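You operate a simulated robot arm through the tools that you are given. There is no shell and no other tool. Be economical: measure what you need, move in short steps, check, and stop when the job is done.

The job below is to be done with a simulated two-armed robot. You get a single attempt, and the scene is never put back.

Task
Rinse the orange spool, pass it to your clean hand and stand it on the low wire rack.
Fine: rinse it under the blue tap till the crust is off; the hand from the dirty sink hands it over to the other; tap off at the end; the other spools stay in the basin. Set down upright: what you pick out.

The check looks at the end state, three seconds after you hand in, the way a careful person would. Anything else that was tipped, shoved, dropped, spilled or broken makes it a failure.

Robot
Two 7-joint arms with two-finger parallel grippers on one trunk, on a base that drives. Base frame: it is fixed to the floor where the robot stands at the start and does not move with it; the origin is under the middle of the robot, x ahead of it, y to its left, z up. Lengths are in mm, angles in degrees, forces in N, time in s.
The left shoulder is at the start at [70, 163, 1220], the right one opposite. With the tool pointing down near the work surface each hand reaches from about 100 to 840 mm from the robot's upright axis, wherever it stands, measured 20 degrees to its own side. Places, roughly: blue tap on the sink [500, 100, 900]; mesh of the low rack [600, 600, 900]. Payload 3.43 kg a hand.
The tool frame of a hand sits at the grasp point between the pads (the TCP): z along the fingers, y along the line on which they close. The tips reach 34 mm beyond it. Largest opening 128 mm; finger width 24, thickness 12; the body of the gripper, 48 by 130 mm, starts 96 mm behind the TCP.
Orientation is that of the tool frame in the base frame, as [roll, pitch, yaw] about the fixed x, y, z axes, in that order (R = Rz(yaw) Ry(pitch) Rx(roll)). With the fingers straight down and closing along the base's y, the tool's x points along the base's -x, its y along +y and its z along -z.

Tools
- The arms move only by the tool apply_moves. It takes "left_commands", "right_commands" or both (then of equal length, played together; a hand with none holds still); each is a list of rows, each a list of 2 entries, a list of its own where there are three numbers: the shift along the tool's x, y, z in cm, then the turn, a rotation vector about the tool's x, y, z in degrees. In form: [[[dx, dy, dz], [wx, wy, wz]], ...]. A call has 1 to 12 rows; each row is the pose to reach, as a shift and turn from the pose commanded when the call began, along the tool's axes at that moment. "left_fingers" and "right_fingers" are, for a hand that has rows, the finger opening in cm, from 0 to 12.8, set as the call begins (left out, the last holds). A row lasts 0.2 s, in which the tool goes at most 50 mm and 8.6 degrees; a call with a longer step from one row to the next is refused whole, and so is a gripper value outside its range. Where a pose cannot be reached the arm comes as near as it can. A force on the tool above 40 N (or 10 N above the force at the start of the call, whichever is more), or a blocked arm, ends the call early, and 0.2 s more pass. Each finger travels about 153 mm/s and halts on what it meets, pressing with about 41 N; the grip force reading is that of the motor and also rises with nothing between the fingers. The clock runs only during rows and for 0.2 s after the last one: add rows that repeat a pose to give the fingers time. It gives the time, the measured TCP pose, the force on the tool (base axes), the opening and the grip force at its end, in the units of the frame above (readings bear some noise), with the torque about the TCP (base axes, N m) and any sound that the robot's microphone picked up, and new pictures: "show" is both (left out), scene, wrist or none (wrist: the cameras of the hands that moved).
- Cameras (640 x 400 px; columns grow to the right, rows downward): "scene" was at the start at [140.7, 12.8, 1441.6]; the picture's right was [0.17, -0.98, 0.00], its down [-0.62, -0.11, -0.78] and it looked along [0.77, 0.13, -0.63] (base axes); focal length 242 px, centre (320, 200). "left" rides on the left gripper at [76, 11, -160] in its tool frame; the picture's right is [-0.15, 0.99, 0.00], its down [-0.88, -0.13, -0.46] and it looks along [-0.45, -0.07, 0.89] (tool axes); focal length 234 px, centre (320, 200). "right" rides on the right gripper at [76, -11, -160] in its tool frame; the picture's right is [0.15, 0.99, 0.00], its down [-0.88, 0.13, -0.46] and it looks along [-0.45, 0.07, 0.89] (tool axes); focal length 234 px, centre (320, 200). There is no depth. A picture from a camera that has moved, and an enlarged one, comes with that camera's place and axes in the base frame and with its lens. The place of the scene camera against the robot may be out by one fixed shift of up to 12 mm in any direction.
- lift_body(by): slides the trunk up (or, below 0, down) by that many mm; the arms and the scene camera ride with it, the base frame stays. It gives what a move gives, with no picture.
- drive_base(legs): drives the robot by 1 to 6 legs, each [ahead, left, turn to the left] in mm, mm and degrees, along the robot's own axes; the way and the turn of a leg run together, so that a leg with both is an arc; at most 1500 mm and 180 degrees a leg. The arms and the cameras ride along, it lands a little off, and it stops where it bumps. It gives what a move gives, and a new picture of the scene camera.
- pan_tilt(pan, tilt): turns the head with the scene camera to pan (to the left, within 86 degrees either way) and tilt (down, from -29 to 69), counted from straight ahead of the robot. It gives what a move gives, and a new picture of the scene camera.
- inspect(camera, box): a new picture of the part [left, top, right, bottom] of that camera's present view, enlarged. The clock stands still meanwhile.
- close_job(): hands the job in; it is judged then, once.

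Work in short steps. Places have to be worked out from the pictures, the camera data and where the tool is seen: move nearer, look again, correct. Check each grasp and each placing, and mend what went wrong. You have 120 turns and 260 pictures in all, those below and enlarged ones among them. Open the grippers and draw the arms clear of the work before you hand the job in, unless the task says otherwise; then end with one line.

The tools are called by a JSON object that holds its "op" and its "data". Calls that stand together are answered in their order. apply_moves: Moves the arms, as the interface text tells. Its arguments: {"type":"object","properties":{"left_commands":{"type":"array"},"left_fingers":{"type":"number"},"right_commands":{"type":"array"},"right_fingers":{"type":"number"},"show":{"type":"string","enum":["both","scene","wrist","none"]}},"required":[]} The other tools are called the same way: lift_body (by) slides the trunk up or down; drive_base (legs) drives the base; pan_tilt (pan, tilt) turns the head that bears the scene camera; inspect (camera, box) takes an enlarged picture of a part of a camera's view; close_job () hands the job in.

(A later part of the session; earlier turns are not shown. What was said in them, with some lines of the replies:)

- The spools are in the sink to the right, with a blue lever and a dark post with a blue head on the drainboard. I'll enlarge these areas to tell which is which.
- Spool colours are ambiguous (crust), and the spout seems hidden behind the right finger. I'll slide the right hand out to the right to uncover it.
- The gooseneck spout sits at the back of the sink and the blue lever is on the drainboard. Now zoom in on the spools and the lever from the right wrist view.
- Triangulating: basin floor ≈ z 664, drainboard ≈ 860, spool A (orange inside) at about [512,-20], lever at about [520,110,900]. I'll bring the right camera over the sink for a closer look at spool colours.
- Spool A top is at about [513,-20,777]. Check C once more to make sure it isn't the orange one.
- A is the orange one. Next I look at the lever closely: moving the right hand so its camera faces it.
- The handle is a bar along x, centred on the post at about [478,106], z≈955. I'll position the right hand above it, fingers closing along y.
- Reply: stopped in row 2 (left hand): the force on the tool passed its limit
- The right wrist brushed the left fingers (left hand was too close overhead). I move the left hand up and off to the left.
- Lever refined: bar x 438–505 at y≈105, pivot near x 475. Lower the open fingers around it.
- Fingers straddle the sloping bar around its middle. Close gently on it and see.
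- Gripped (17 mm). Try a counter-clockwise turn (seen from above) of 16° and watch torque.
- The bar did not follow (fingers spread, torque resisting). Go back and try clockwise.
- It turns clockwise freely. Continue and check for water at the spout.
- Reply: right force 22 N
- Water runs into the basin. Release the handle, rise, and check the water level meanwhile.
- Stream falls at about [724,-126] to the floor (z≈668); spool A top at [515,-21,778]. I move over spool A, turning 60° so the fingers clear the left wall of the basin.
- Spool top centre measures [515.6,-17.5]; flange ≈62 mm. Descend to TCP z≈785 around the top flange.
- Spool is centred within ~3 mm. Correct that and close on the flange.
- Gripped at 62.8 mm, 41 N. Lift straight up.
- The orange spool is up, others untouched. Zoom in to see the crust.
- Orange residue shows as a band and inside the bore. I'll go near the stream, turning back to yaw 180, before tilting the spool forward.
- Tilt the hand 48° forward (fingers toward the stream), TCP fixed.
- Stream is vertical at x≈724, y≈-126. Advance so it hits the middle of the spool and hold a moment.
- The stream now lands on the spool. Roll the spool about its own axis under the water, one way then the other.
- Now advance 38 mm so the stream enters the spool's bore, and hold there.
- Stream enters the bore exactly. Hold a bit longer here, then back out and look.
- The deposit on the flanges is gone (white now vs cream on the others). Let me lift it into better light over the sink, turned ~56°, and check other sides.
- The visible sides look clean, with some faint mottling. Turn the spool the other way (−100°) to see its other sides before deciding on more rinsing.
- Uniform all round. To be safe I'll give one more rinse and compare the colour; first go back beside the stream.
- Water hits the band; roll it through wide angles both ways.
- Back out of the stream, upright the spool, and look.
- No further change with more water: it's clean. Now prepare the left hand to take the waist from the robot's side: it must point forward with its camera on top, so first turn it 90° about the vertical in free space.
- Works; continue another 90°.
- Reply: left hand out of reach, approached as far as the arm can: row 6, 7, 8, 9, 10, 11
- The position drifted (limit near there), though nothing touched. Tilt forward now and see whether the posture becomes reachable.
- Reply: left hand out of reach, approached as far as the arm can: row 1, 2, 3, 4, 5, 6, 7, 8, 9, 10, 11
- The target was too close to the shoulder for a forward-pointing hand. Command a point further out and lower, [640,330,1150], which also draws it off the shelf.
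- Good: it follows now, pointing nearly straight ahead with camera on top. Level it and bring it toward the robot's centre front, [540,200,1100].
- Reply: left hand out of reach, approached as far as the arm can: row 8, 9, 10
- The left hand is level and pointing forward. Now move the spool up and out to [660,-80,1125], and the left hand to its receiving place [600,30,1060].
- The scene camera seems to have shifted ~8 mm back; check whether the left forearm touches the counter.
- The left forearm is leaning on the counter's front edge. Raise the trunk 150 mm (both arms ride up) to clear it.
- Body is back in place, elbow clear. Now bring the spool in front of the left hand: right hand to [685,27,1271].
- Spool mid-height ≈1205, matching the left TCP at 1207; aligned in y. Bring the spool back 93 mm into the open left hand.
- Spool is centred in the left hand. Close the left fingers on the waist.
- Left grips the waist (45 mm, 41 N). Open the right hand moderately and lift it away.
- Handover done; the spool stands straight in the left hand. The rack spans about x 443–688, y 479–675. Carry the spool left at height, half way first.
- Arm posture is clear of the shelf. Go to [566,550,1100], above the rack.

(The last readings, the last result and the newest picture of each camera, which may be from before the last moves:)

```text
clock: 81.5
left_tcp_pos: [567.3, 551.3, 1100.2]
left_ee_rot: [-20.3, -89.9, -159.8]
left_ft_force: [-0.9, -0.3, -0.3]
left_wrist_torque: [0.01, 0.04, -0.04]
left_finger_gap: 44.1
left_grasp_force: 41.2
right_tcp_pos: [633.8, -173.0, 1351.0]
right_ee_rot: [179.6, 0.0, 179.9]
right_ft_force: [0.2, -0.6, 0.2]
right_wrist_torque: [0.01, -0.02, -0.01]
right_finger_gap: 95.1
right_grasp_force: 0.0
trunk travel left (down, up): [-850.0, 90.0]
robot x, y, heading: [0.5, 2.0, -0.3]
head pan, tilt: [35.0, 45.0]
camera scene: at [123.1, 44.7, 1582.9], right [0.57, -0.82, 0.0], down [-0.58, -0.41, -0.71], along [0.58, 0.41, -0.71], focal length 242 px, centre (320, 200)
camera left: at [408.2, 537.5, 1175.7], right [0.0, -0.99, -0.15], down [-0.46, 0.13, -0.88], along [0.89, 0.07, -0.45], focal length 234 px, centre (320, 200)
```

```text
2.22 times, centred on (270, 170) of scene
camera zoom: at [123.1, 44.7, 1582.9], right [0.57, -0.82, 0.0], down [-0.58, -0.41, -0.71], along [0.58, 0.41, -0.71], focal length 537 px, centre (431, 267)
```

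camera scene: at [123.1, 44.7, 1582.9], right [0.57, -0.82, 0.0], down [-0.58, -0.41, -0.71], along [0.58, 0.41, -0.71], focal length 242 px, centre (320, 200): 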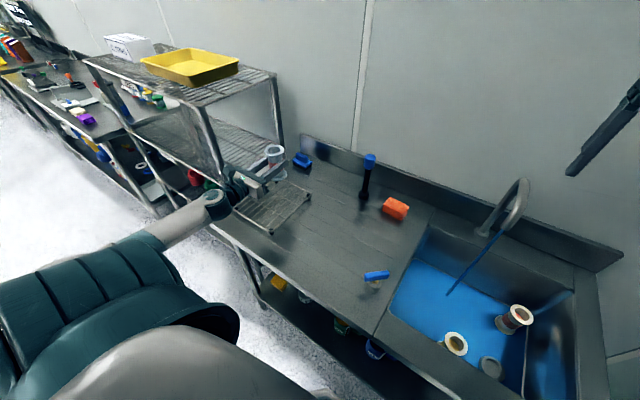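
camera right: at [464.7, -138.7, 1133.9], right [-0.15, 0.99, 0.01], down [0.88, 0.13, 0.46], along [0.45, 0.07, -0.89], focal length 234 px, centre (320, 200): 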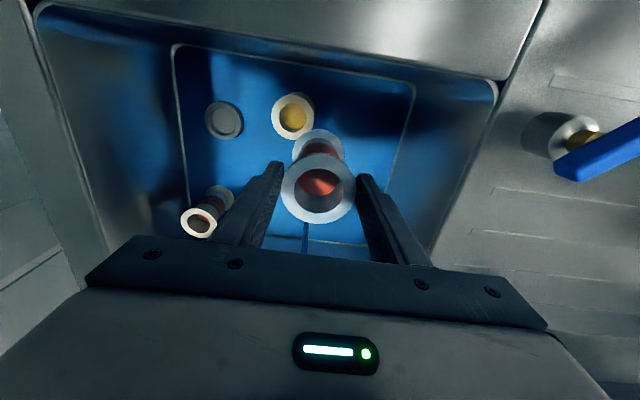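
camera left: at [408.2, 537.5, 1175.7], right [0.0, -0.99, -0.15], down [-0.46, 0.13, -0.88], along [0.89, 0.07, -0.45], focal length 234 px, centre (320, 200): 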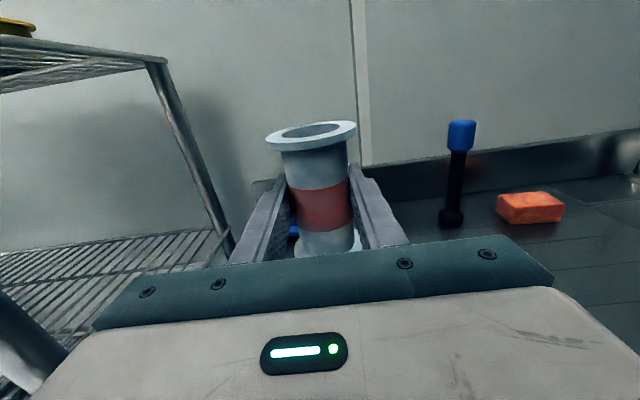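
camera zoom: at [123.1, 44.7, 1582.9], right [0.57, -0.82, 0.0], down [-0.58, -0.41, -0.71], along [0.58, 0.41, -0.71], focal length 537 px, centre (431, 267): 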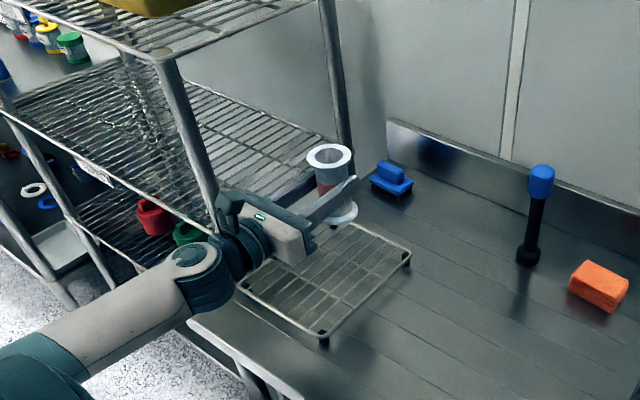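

Rack recalculated: x 450–687, y 488–680. Shift to y≈573 and lower to z≈990, then look.

{"op": "apply_moves", "data": {"left_commands": [[[-2, -1.2, 0], [0, 0, 0]], [[-5, -2.2, 0], [0, 0, 0]], [[-8, -2.2, 0], [0, 0, 0]], [[-11, -2.2, 0], [0, 0, 0]], [[-11, -2.2, 0], [0, 0, 0]]], "show": "scene"}}

{"op": "inspect", "data": {"camera": "scene", "box": [190, 120, 330, 260]}}

{"op": "inspect", "data": {"camera": "left", "box": [160, 60, 480, 280]}}

```text
clock: 82.7
left_tcp_pos: [566.8, 572.8, 986.2]
left_ee_rot: [-92.8, -90.0, -87.1]
left_ft_force: [-0.1, -0.1, 0.0]
left_wrist_torque: [0.0, 0.04, -0.01]
left_finger_gap: 44.4
left_grasp_force: 40.8
right_tcp_pos: [632.8, -173.1, 1350.8]
right_ee_rot: [179.6, 0.1, 179.8]
right_ft_force: [-0.7, 0.4, 0.1]
right_wrist_torque: [0.02, -0.01, 0.02]
right_finger_gap: 95.1
right_grasp_force: 0.1
trunk travel left (down, up): [-850.0, 90.0]
robot x, y, heading: [-2.7, 0.0, -0.1]
head pan, tilt: [35.0, 45.0]
camera scene: at [122.9, 45.1, 1582.9], right [0.57, -0.82, 0.0], down [-0.58, -0.41, -0.71], along [0.58, 0.41, -0.71], focal length 242 px, centre (320, 200)
```

scene: 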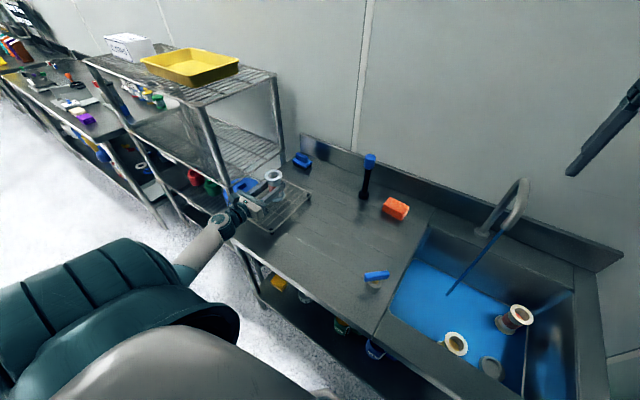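

```text
2.86 times, centred on (260, 190) of scene
camera zoom: at [122.9, 45.1, 1582.9], right [0.57, -0.82, 0.0], down [-0.58, -0.41, -0.71], along [0.58, 0.41, -0.71], focal length 690 px, centre (491, 229)
```

zoom: 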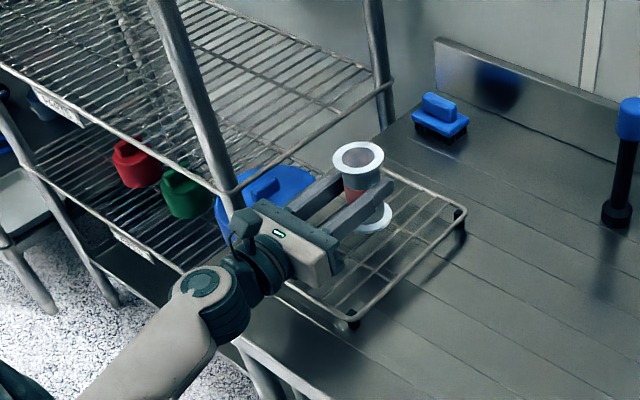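

```text
1.82 times, centred on (320, 170) of left
camera zoom: at [407.0, 560.8, 1062.2], right [0.0, -0.99, -0.15], down [-0.46, 0.13, -0.88], along [0.89, 0.07, -0.45], focal length 426 px, centre (320, 254)
```

zoom: 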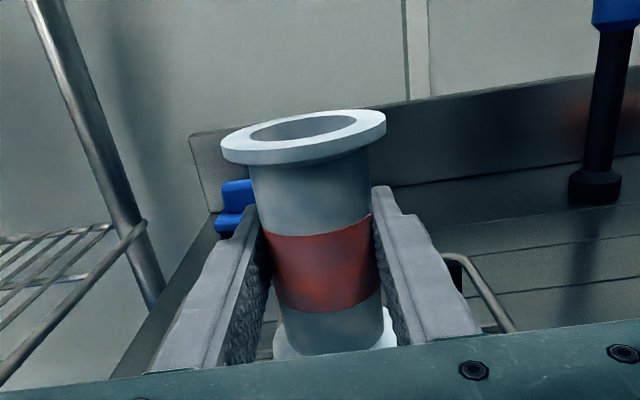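

Spool is over the rack centre. Lower carefully, in small steps, watching the vertical force.

{"op": "apply_moves", "data": {"left_commands": [[[-0.8, 0, 0], [0, 0, 0]], [[-1.6, 0, 0], [0, 0, 0]], [[-2.2, 0, 0], [0, 0, 0]], [[-2.2, 0, 0], [0, 0, 0]]], "show": "none"}}

{"op": "inspect", "data": {"camera": "scene", "box": [220, 150, 330, 250]}}

```text
clock: 83.7
left_tcp_pos: [567.1, 571.4, 970.4]
left_ee_rot: [-21.4, -89.6, -158.4]
left_ft_force: [3.1, 4.3, 20.3]
left_wrist_torque: [-0.01, 0.27, -0.17]
left_finger_gap: 43.9
left_grasp_force: 41.2
right_tcp_pos: [631.5, -173.7, 1352.4]
right_ee_rot: [179.5, 0.0, 180.0]
right_ft_force: [0.4, 0.5, -0.2]
right_wrist_torque: [0.01, 0.03, 0.0]
right_finger_gap: 95.3
right_grasp_force: 0.0
trunk travel left (down, up): [-850.0, 90.0]
robot x, y, heading: [0.5, 0.6, -0.1]
head pan, tilt: [35.0, 45.0]
```

```text
4.00 times, centred on (275, 200) of scene
camera zoom: at [121.0, 43.3, 1583.4], right [0.57, -0.82, 0.0], down [-0.58, -0.41, -0.71], along [0.58, 0.41, -0.71], focal length 966 px, centre (500, 200)
```

zoom: 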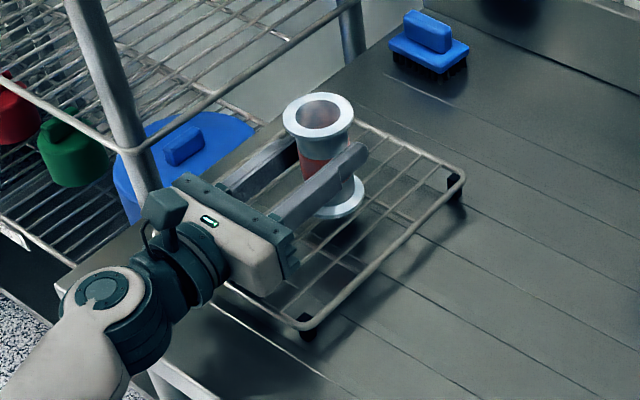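

Contact with the mesh (20 N at z 970). Ease up ~5 mm of command so that it just rests.

{"op": "apply_moves", "data": {"left_commands": [[[0.3, 0, 0], [0, 0, 0]], [[0.5, 0, 0], [0, 0, 0]], [[0.5, 0, 0], [0, 0, 0]]], "show": "wrist"}}

```text
clock: 84.5
left_tcp_pos: [566.3, 570.1, 971.1]
left_ee_rot: [-176.2, -89.9, -3.7]
left_ft_force: [-0.8, 2.8, 5.9]
left_wrist_torque: [0.13, -0.22, 0.08]
left_finger_gap: 43.7
left_grasp_force: 41.4
right_tcp_pos: [632.4, -173.1, 1350.5]
right_ee_rot: [179.5, 0.1, 180.0]
right_ft_force: [-0.1, 0.3, -0.3]
right_wrist_torque: [-0.01, -0.02, -0.02]
right_finger_gap: 95.2
right_grasp_force: 0.0
trunk travel left (down, up): [-850.0, 90.0]
robot x, y, heading: [0.5, 1.5, 0.1]
head pan, tilt: [35.0, 45.0]
camera left: at [407.4, 558.0, 1046.4], right [0.0, -0.99, -0.15], down [-0.46, 0.13, -0.88], along [0.89, 0.07, -0.45], focal length 234 px, centre (320, 200)
```

left: 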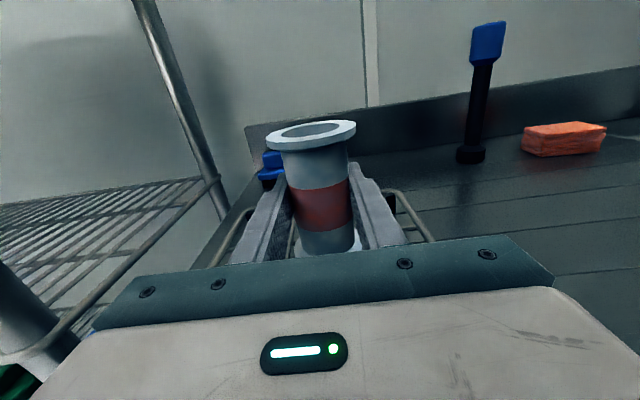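

Rests with 6 N. Open the left fingers and check it stands.

{"op": "apply_moves", "data": {"left_commands": [[[0, 0, 0], [0, 0, 0]], [[0, 0, 0], [0, 0, 0]], [[0, 0, 0], [0, 0, 0]]], "left_fingers": 10, "show": "wrist"}}

{"op": "inspect", "data": {"camera": "scene", "box": [220, 150, 330, 250]}}

```text
clock: 85.2
left_tcp_pos: [567.4, 570.5, 971.1]
left_ee_rot: [40.3, -90.0, 139.7]
left_ft_force: [0.4, 0.3, -0.8]
left_wrist_torque: [0.0, -0.02, 0.0]
left_finger_gap: 100.0
left_grasp_force: 0.0
right_tcp_pos: [632.4, -173.3, 1351.4]
right_ee_rot: [179.7, 0.0, 179.9]
right_ft_force: [-0.3, 0.0, 0.5]
right_wrist_torque: [0.02, -0.06, 0.01]
right_finger_gap: 95.2
right_grasp_force: 0.1
trunk travel left (down, up): [-850.0, 90.0]
robot x, y, heading: [0.9, 2.5, 0.2]
head pan, tilt: [35.0, 45.0]
camera left: at [408.3, 558.1, 1047.0], right [0.0, -0.99, -0.15], down [-0.46, 0.13, -0.88], along [0.89, 0.07, -0.45], focal length 234 px, centre (320, 200)
```

left: 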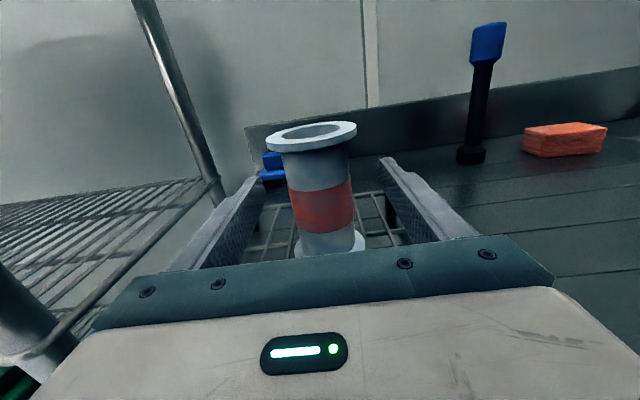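

```text
4.00 times, centred on (275, 200) of scene
camera zoom: at [123.1, 44.6, 1582.8], right [0.57, -0.82, 0.0], down [-0.58, -0.41, -0.71], along [0.58, 0.41, -0.71], focal length 966 px, centre (500, 200)
```

zoom: 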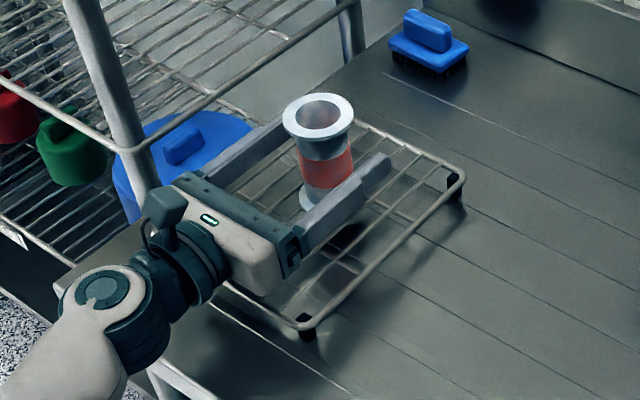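

It stands on its own. Open fully and rise straight up along the path known to be reachable.

{"op": "apply_moves", "data": {"left_commands": [[[0, 0, 0], [0, 0, 0]], [[1, 0, 0], [0, 0, 0]], [[4, 0, 0], [0, 0, 0]], [[8, 0, 0], [0, 0, 0]], [[12, 0, 0], [0, 0, 0]], [[14, 0, 0], [0, 0, 0]], [[14, 0, 0], [0, 0, 0]]], "left_fingers": 12.5, "show": "scene"}}

{"op": "inspect", "data": {"camera": "scene", "box": [220, 130, 330, 250]}}

```text
clock: 86.8
left_tcp_pos: [566.9, 570.1, 1113.4]
left_ee_rot: [-24.3, -90.0, -155.7]
left_ft_force: [-0.1, 0.1, 0.6]
left_wrist_torque: [-0.04, -0.01, -0.01]
left_finger_gap: 125.2
left_grasp_force: 0.2
right_tcp_pos: [633.5, -171.8, 1351.2]
right_ee_rot: [179.6, 0.2, 180.0]
right_ft_force: [0.1, 0.2, -0.5]
right_wrist_torque: [0.0, 0.03, -0.03]
right_finger_gap: 95.1
right_grasp_force: 0.0
trunk travel left (down, up): [-850.0, 90.0]
robot x, y, heading: [-1.1, 1.8, -0.1]
head pan, tilt: [35.0, 45.0]
camera scene: at [123.0, 44.9, 1582.9], right [0.57, -0.82, 0.0], down [-0.58, -0.41, -0.71], along [0.58, 0.41, -0.71], focal length 242 px, centre (320, 200)
```

scene: 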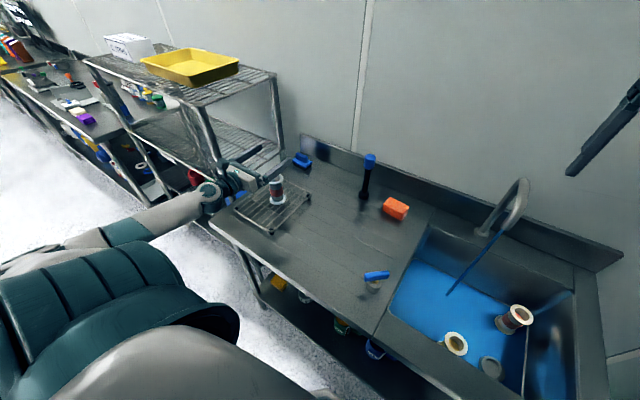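

```text
3.33 times, centred on (275, 190) of scene
camera zoom: at [123.0, 44.9, 1582.9], right [0.57, -0.82, 0.0], down [-0.58, -0.41, -0.71], along [0.58, 0.41, -0.71], focal length 805 px, centre (470, 233)
```

zoom: 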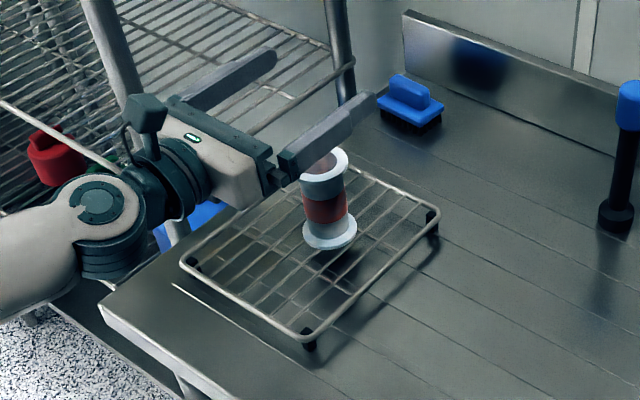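

Spool stands upright mid-rack. Raise the left hand a bit more and bring the right hand over the tap handle at the angle it was left (yaw ≈134).

{"op": "apply_moves", "data": {"left_commands": [[[1, 0, 0], [0, 0, 0]], [[2, 0, 0], [0, 0, 0]], [[3, 0, 0], [0, 0, 0]], [[4, 0, 0], [0, 0, 0]], [[5, 0, 0], [0, 0, 0]], [[6, 0, 0], [0, 0, 0]], [[7, 0, 0], [0, 0, 0]], [[8, 0, 0], [0, 0, 0]], [[8, 0, 0], [0, 0, 0]], [[8, 0, 0], [0, 0, 0]]], "right_commands": [[[1.6, 2.8, 2.9], [0, 0, 4.6]], [[3.1, 5.6, 5.8], [0, 0, 9.3]], [[4.7, 8.4, 8.7], [0, 0, 13.9]], [[6.2, 11.2, 11.6], [0, 0, 18.6]], [[7.8, 14, 14.5], [0, 0, 23.2]], [[9.4, 16.9, 17.5], [0, 0, 27.8]], [[10.9, 19.7, 20.4], [0, 0, 32.5]], [[12.5, 22.5, 23.3], [0, 0, 37.1]], [[14, 25.3, 26.2], [0, 0, 41.8]], [[15.6, 28.1, 29.1], [0, 0, 46.4]]], "right_fingers": 7, "show": "none"}}

{"op": "pan_tilt", "data": {"pan": 10, "tilt": 50}}

{"op": "inspect", "data": {"camera": "right", "box": [220, 80, 420, 250]}}

```text
clock: 89.0
left_tcp_pos: [565.8, 572.7, 1193.8]
left_ee_rot: [78.6, -89.9, 101.6]
left_ft_force: [0.0, 0.2, -0.8]
left_wrist_torque: [0.0, -0.05, 0.0]
left_finger_gap: 124.9
left_grasp_force: 0.1
right_tcp_pos: [478.4, 112.9, 1058.2]
right_ee_rot: [179.7, -0.2, 133.4]
right_ft_force: [-0.8, 0.0, -0.6]
right_wrist_torque: [-0.01, 0.02, 0.0]
right_finger_gap: 70.1
right_grasp_force: 0.0
trunk travel left (down, up): [-850.0, 90.0]
robot x, y, heading: [-0.3, 2.2, -0.1]
head pan, tilt: [35.0, 45.0]
```

```text
clock: 89.9
left_tcp_pos: [566.4, 570.2, 1193.8]
left_ee_rot: [117.8, -89.9, 62.3]
left_ft_force: [-0.1, -0.9, 0.0]
left_wrist_torque: [0.01, 0.01, 0.04]
left_finger_gap: 125.4
left_grasp_force: 0.0
right_tcp_pos: [478.1, 110.9, 1058.6]
right_ee_rot: [179.7, -0.2, 133.6]
right_ft_force: [-0.8, -0.7, -0.7]
right_wrist_torque: [0.03, 0.01, 0.02]
right_finger_gap: 70.1
right_grasp_force: 0.1
trunk travel left (down, up): [-850.0, 90.0]
robot x, y, heading: [-0.7, 0.7, -0.0]
head pan, tilt: [10.0, 50.0]
camera scene: at [132.1, 11.2, 1576.0], right [0.17, -0.98, 0.0], down [-0.75, -0.13, -0.64], along [0.63, 0.11, -0.77], focal length 242 px, centre (320, 200)
```

scene: 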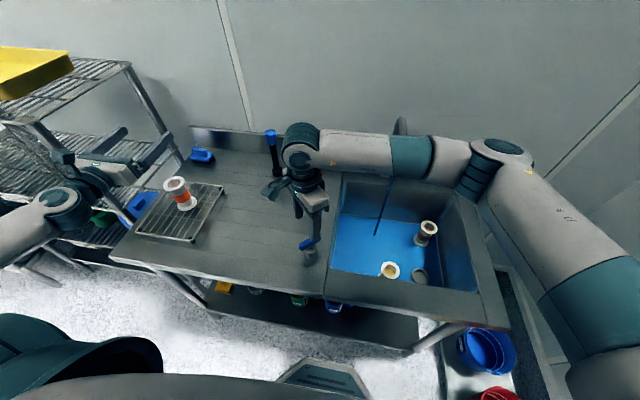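

```text
2.35 times, centred on (320, 165) of right
camera zoom: at [417.0, 156.6, 1218.9], right [0.62, 0.79, 0.01], down [0.7, -0.55, 0.45], along [0.36, -0.27, -0.89], focal length 551 px, centre (320, 282)
```

zoom: 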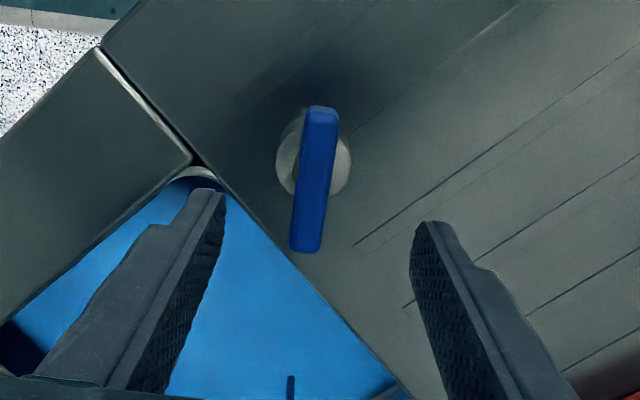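

Handle is lined up between the fingers. Descend and grip it.

{"op": "apply_moves", "data": {"right_commands": [[[-0.2, -0.4, 3], [0, 0, 0]], [[-0.2, -0.4, 6], [0, 0, 0]], [[-0.2, -0.4, 8.5], [0, 0, 0]], [[-0.2, -0.4, 9.6], [0, 0, 0]], [[-0.2, -0.4, 9.6], [0, 0, 0]]], "show": "wrist"}}

{"op": "apply_moves", "data": {"right_commands": [[[0, 0, 0], [0, 0, 0]], [[0, 0, 0], [0, 0, 0]], [[0, 0, 0], [0, 0, 0]]], "right_fingers": 0.8, "show": "none"}}

```text
clock: 91.1
left_tcp_pos: [564.9, 571.0, 1193.3]
left_ee_rot: [136.6, -89.9, 43.5]
left_ft_force: [0.0, -0.4, -0.3]
left_wrist_torque: [0.0, 0.01, 0.01]
left_finger_gap: 124.9
left_grasp_force: 0.0
right_tcp_pos: [477.5, 108.4, 964.6]
right_ee_rot: [179.7, -0.2, 133.6]
right_ft_force: [-0.2, 0.7, 0.1]
right_wrist_torque: [0.01, 0.03, 0.01]
right_finger_gap: 70.0
right_grasp_force: 0.0
trunk travel left (down, up): [-850.0, 90.0]
robot x, y, heading: [-0.1, -1.2, -0.1]
head pan, tilt: [10.0, 50.0]
camera right: at [416.3, 153.7, 1123.9], right [0.62, 0.79, 0.01], down [0.7, -0.55, 0.45], along [0.36, -0.28, -0.89], focal length 234 px, centre (320, 200)
```

right: 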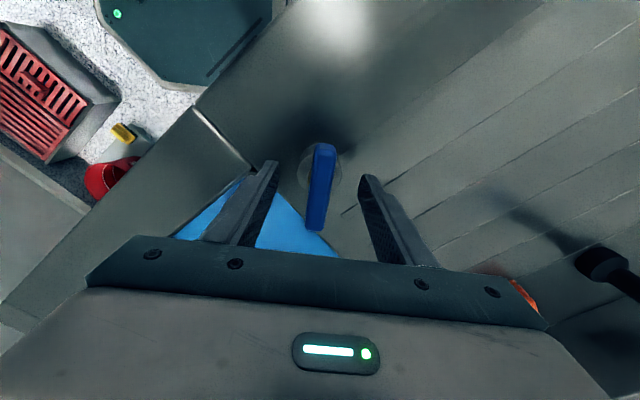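

```text
clock: 91.9
left_tcp_pos: [566.7, 571.2, 1194.3]
left_ee_rot: [-53.4, -90.0, -126.6]
left_ft_force: [0.3, -0.2, 0.5]
left_wrist_torque: [0.0, 0.01, -0.02]
left_finger_gap: 124.9
left_grasp_force: 0.0
right_tcp_pos: [477.6, 109.1, 964.0]
right_ee_rot: [179.6, -0.1, 133.5]
right_ft_force: [0.3, 1.2, -1.0]
right_wrist_torque: [-0.19, 0.07, -0.03]
right_finger_gap: 17.1
right_grasp_force: 45.0
trunk travel left (down, up): [-850.0, 90.0]
robot x, y, heading: [0.9, -3.8, 0.1]
head pan, tilt: [10.0, 50.0]
```

Gripped. Turn counter-clockwise back to the stop (≈46°, plus a touch).

{"op": "apply_moves", "data": {"right_commands": [[[0, 0, 0], [0, 0, -8]], [[0, 0, 0], [0, 0, -16]], [[0, 0, 0], [0, 0, -24]], [[0, 0, 0], [0, 0, -32]], [[0, 0, 0], [0, 0, -40]], [[0, 0, 0], [0, 0, -47]], [[0, 0, 0], [0, 0, -50]], [[0, 0, 0], [0, 0, -50]]], "show": "both"}}

```text
clock: 93.7
left_tcp_pos: [565.8, 570.2, 1193.8]
left_ee_rot: [-55.9, -89.8, -124.1]
left_ft_force: [-0.1, -0.1, -0.1]
left_wrist_torque: [-0.04, 0.01, 0.0]
left_finger_gap: 125.3
left_grasp_force: 0.1
right_tcp_pos: [477.3, 105.6, 964.6]
right_ee_rot: [179.8, -0.1, -176.5]
right_ft_force: [-21.7, -11.5, -29.3]
right_wrist_torque: [-1.29, 0.47, -1.09]
right_finger_gap: 17.6
right_grasp_force: 45.2
trunk travel left (down, up): [-850.0, 90.0]
robot x, y, heading: [0.8, 0.1, 0.2]
head pan, tilt: [10.0, 50.0]
camera scene: at [131.0, 10.1, 1575.8], right [0.17, -0.98, 0.0], down [-0.75, -0.13, -0.64], along [0.63, 0.11, -0.77], focal length 242 px, centre (320, 200)
camera right: at [401.3, 88.2, 1123.8], right [-0.21, 0.98, 0.0], down [0.87, 0.18, 0.46], along [0.44, 0.1, -0.89], focal length 234 px, centre (320, 200)
```

scene: 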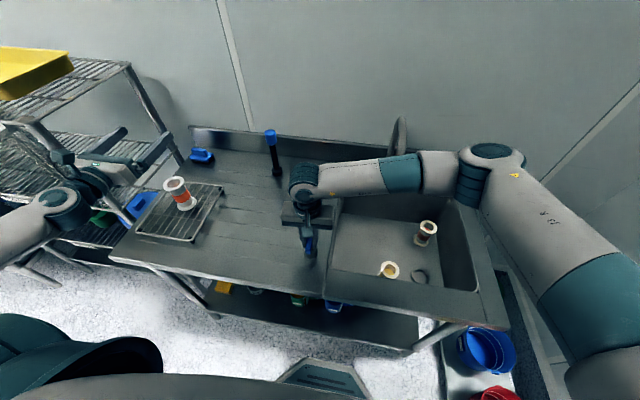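
right: 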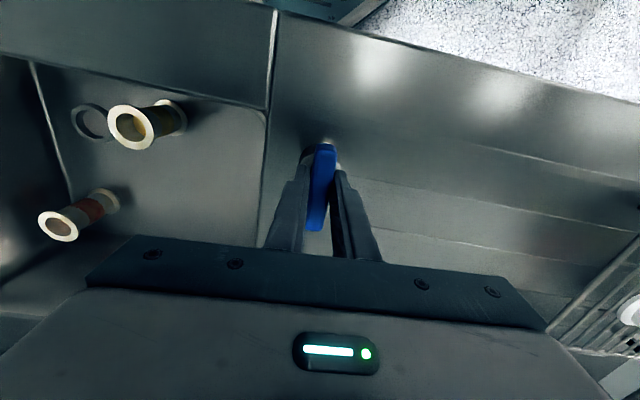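

Water is off and the sink has drained; the spool on the rack now clearly reads orange. Release the handle and withdraw the right hand up.

{"op": "apply_moves", "data": {"right_commands": [[[0, 0, 0], [0, 0, 2]], [[0, 0, 0], [0, 0, 3]], [[0, 0, 0], [0, 0, 3]], [[0, 0, -3], [0, 0, 3]], [[0, 0, -7], [0, 0, 3]], [[2, -4, -11], [0, 0, 3]], [[4, -8, -15], [0, 0, 3]], [[6, -12, -18], [0, 0, 3]], [[8, -16, -20], [0, 0, 3]], [[8, -20, -22], [0, 0, 3]], [[8, -24, -22], [0, 0, 3]]], "right_fingers": 7, "show": "scene"}}

{"op": "inspect", "data": {"camera": "scene", "box": [260, 120, 500, 320]}}

{"op": "inspect", "data": {"camera": "scene", "box": [110, 130, 270, 270]}}

```text
refused: row 6 steps farther than a row can; nothing moved
```

```text
2.00 times, centred on (380, 220) of scene
camera zoom: at [131.0, 10.1, 1575.8], right [0.17, -0.98, 0.0], down [-0.75, -0.13, -0.64], along [0.63, 0.11, -0.77], focal length 483 px, centre (200, 160)
```

zoom: 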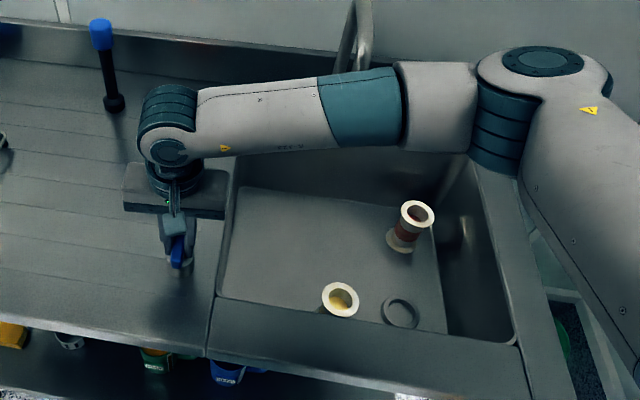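

```text
2.86 times, centred on (190, 200) of scene
camera zoom: at [131.0, 10.1, 1575.8], right [0.17, -0.98, 0.0], down [-0.75, -0.13, -0.64], along [0.63, 0.11, -0.77], focal length 690 px, centre (691, 200)
```

zoom: 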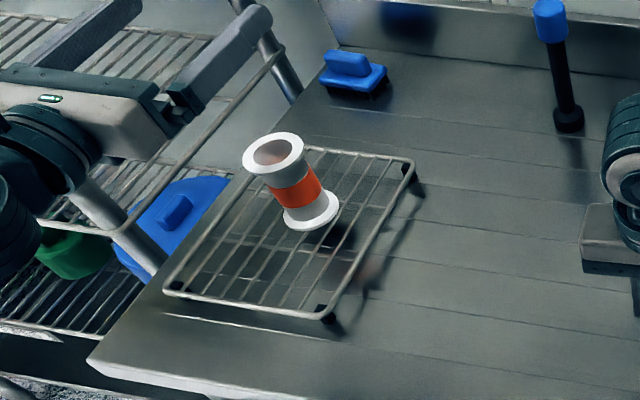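

Clean orange spool, upright on the rack. The move was refused for step size; retry with smaller steps.

{"op": "apply_moves", "data": {"right_commands": [[[0, 0, 0], [0, 0, 2]], [[0, 0, 0], [0, 0, 3]], [[0, 0, 0], [0, 0, 3]], [[0, 0, -3], [0, 0, 3]], [[0, 0, -7], [0, 0, 3]], [[0, 0, -11], [0, 0, 3]], [[1, -3, -14], [0, 0, 3]], [[3, -6, -17], [0, 0, 3]], [[5, -9, -20], [0, 0, 3]], [[7, -13, -21], [0, 0, 3]], [[8, -17, -22], [0, 0, 3]], [[8, -21, -22], [0, 0, 3]]], "right_fingers": 7, "show": "scene"}}

{"op": "inspect", "data": {"camera": "scene", "box": [280, 120, 500, 310]}}

```text
clock: 96.3
left_tcp_pos: [565.7, 570.3, 1195.4]
left_ee_rot: [-73.9, -89.9, -106.1]
left_ft_force: [-0.2, 0.6, 0.4]
left_wrist_torque: [0.0, 0.04, 0.01]
left_finger_gap: 125.1
left_grasp_force: 0.0
right_tcp_pos: [411.3, -110.3, 1185.3]
right_ee_rot: [179.6, 0.1, -179.4]
right_ft_force: [-0.3, 0.2, -0.5]
right_wrist_torque: [0.03, 0.05, 0.0]
right_finger_gap: 70.1
right_grasp_force: 0.0
trunk travel left (down, up): [-850.0, 90.0]
robot x, y, heading: [-0.3, -0.8, 0.1]
head pan, tilt: [10.0, 50.0]
camera scene: at [131.7, 9.0, 1576.1], right [0.17, -0.98, 0.0], down [-0.75, -0.13, -0.64], along [0.63, 0.11, -0.77], focal length 242 px, centre (320, 200)
```

scene: 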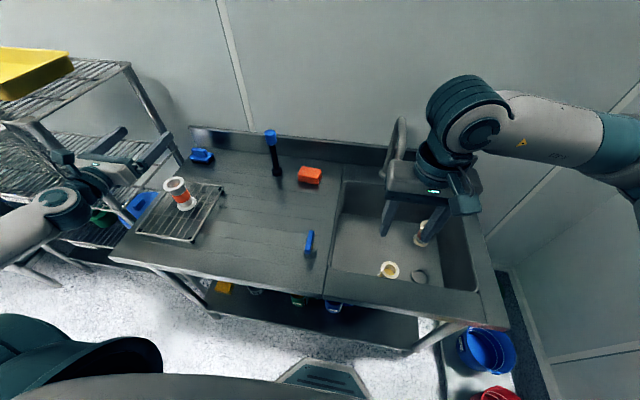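

```text
2.11 times, centred on (390, 215) of scene
camera zoom: at [131.7, 9.0, 1576.1], right [0.17, -0.98, 0.0], down [-0.75, -0.13, -0.64], along [0.63, 0.11, -0.77], focal length 508 px, centre (173, 168)
```

zoom: 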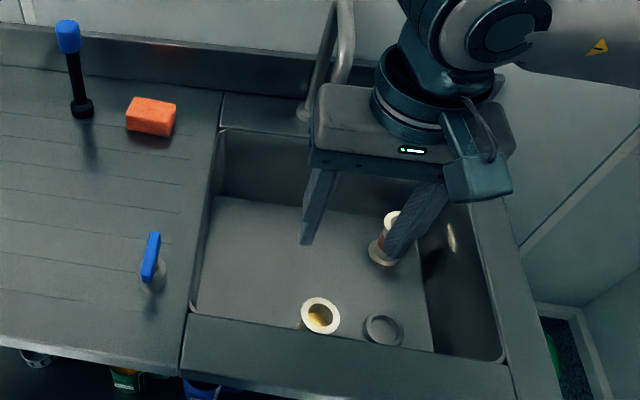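

Tap is off, handle back at its start position, both other spools in the basin. Draw the left hand clear of the rack.

{"op": "apply_moves", "data": {"left_commands": [[[2, 1, 0.3], [0, 0, 0]], [[4, 4, 0.8], [0, 0, 0]], [[5, 8, 1.5], [0, 0, 0]], [[5, 12, 2], [0, 0, 0]], [[5, 16, 3], [0, 0, 0]], [[5, 19, 3.5], [0, 0, 0]], [[5, 19, 3.5], [0, 0, 0]]], "show": "scene"}}

{"op": "inspect", "data": {"camera": "scene", "box": [110, 130, 270, 270]}}

```text
clock: 97.9
left_tcp_pos: [599.9, 385.1, 1244.0]
left_ee_rot: [125.6, -90.0, 54.4]
left_ft_force: [0.3, 0.2, 0.0]
left_wrist_torque: [0.0, 0.01, -0.05]
left_finger_gap: 125.1
left_grasp_force: 0.0
right_tcp_pos: [410.5, -105.9, 1186.4]
right_ee_rot: [179.6, 0.2, -179.5]
right_ft_force: [0.2, 1.3, 0.4]
right_wrist_torque: [-0.01, -0.03, -0.02]
right_finger_gap: 69.9
right_grasp_force: 0.2
trunk travel left (down, up): [-850.0, 90.0]
robot x, y, heading: [0.6, -2.3, -0.0]
head pan, tilt: [10.0, 50.0]
camera scene: at [131.1, 12.1, 1576.1], right [0.17, -0.98, 0.0], down [-0.75, -0.13, -0.64], along [0.63, 0.11, -0.77], focal length 242 px, centre (320, 200)
```

scene: 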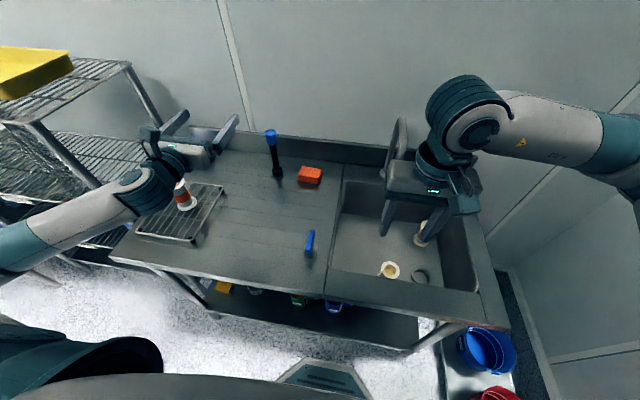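

```text
2.86 times, centred on (190, 200) of scene
camera zoom: at [131.1, 12.1, 1576.1], right [0.17, -0.98, 0.0], down [-0.75, -0.13, -0.64], along [0.63, 0.11, -0.77], focal length 690 px, centre (691, 200)
```

zoom: 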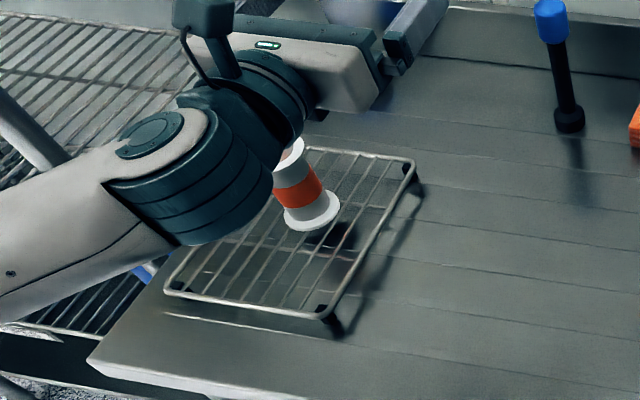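

Spool is standing on the rack, and the tap is off. Both hands are open and clear, so I'm handing in.

{"op": "close_job", "data": {}}

```text
The job is handed in.
```

The orange spool was rinsed clean under the blue tap, passed from the right hand to the left, and now stands upright on the low wire rack; the tap is off and the other two spools are still in the basin.
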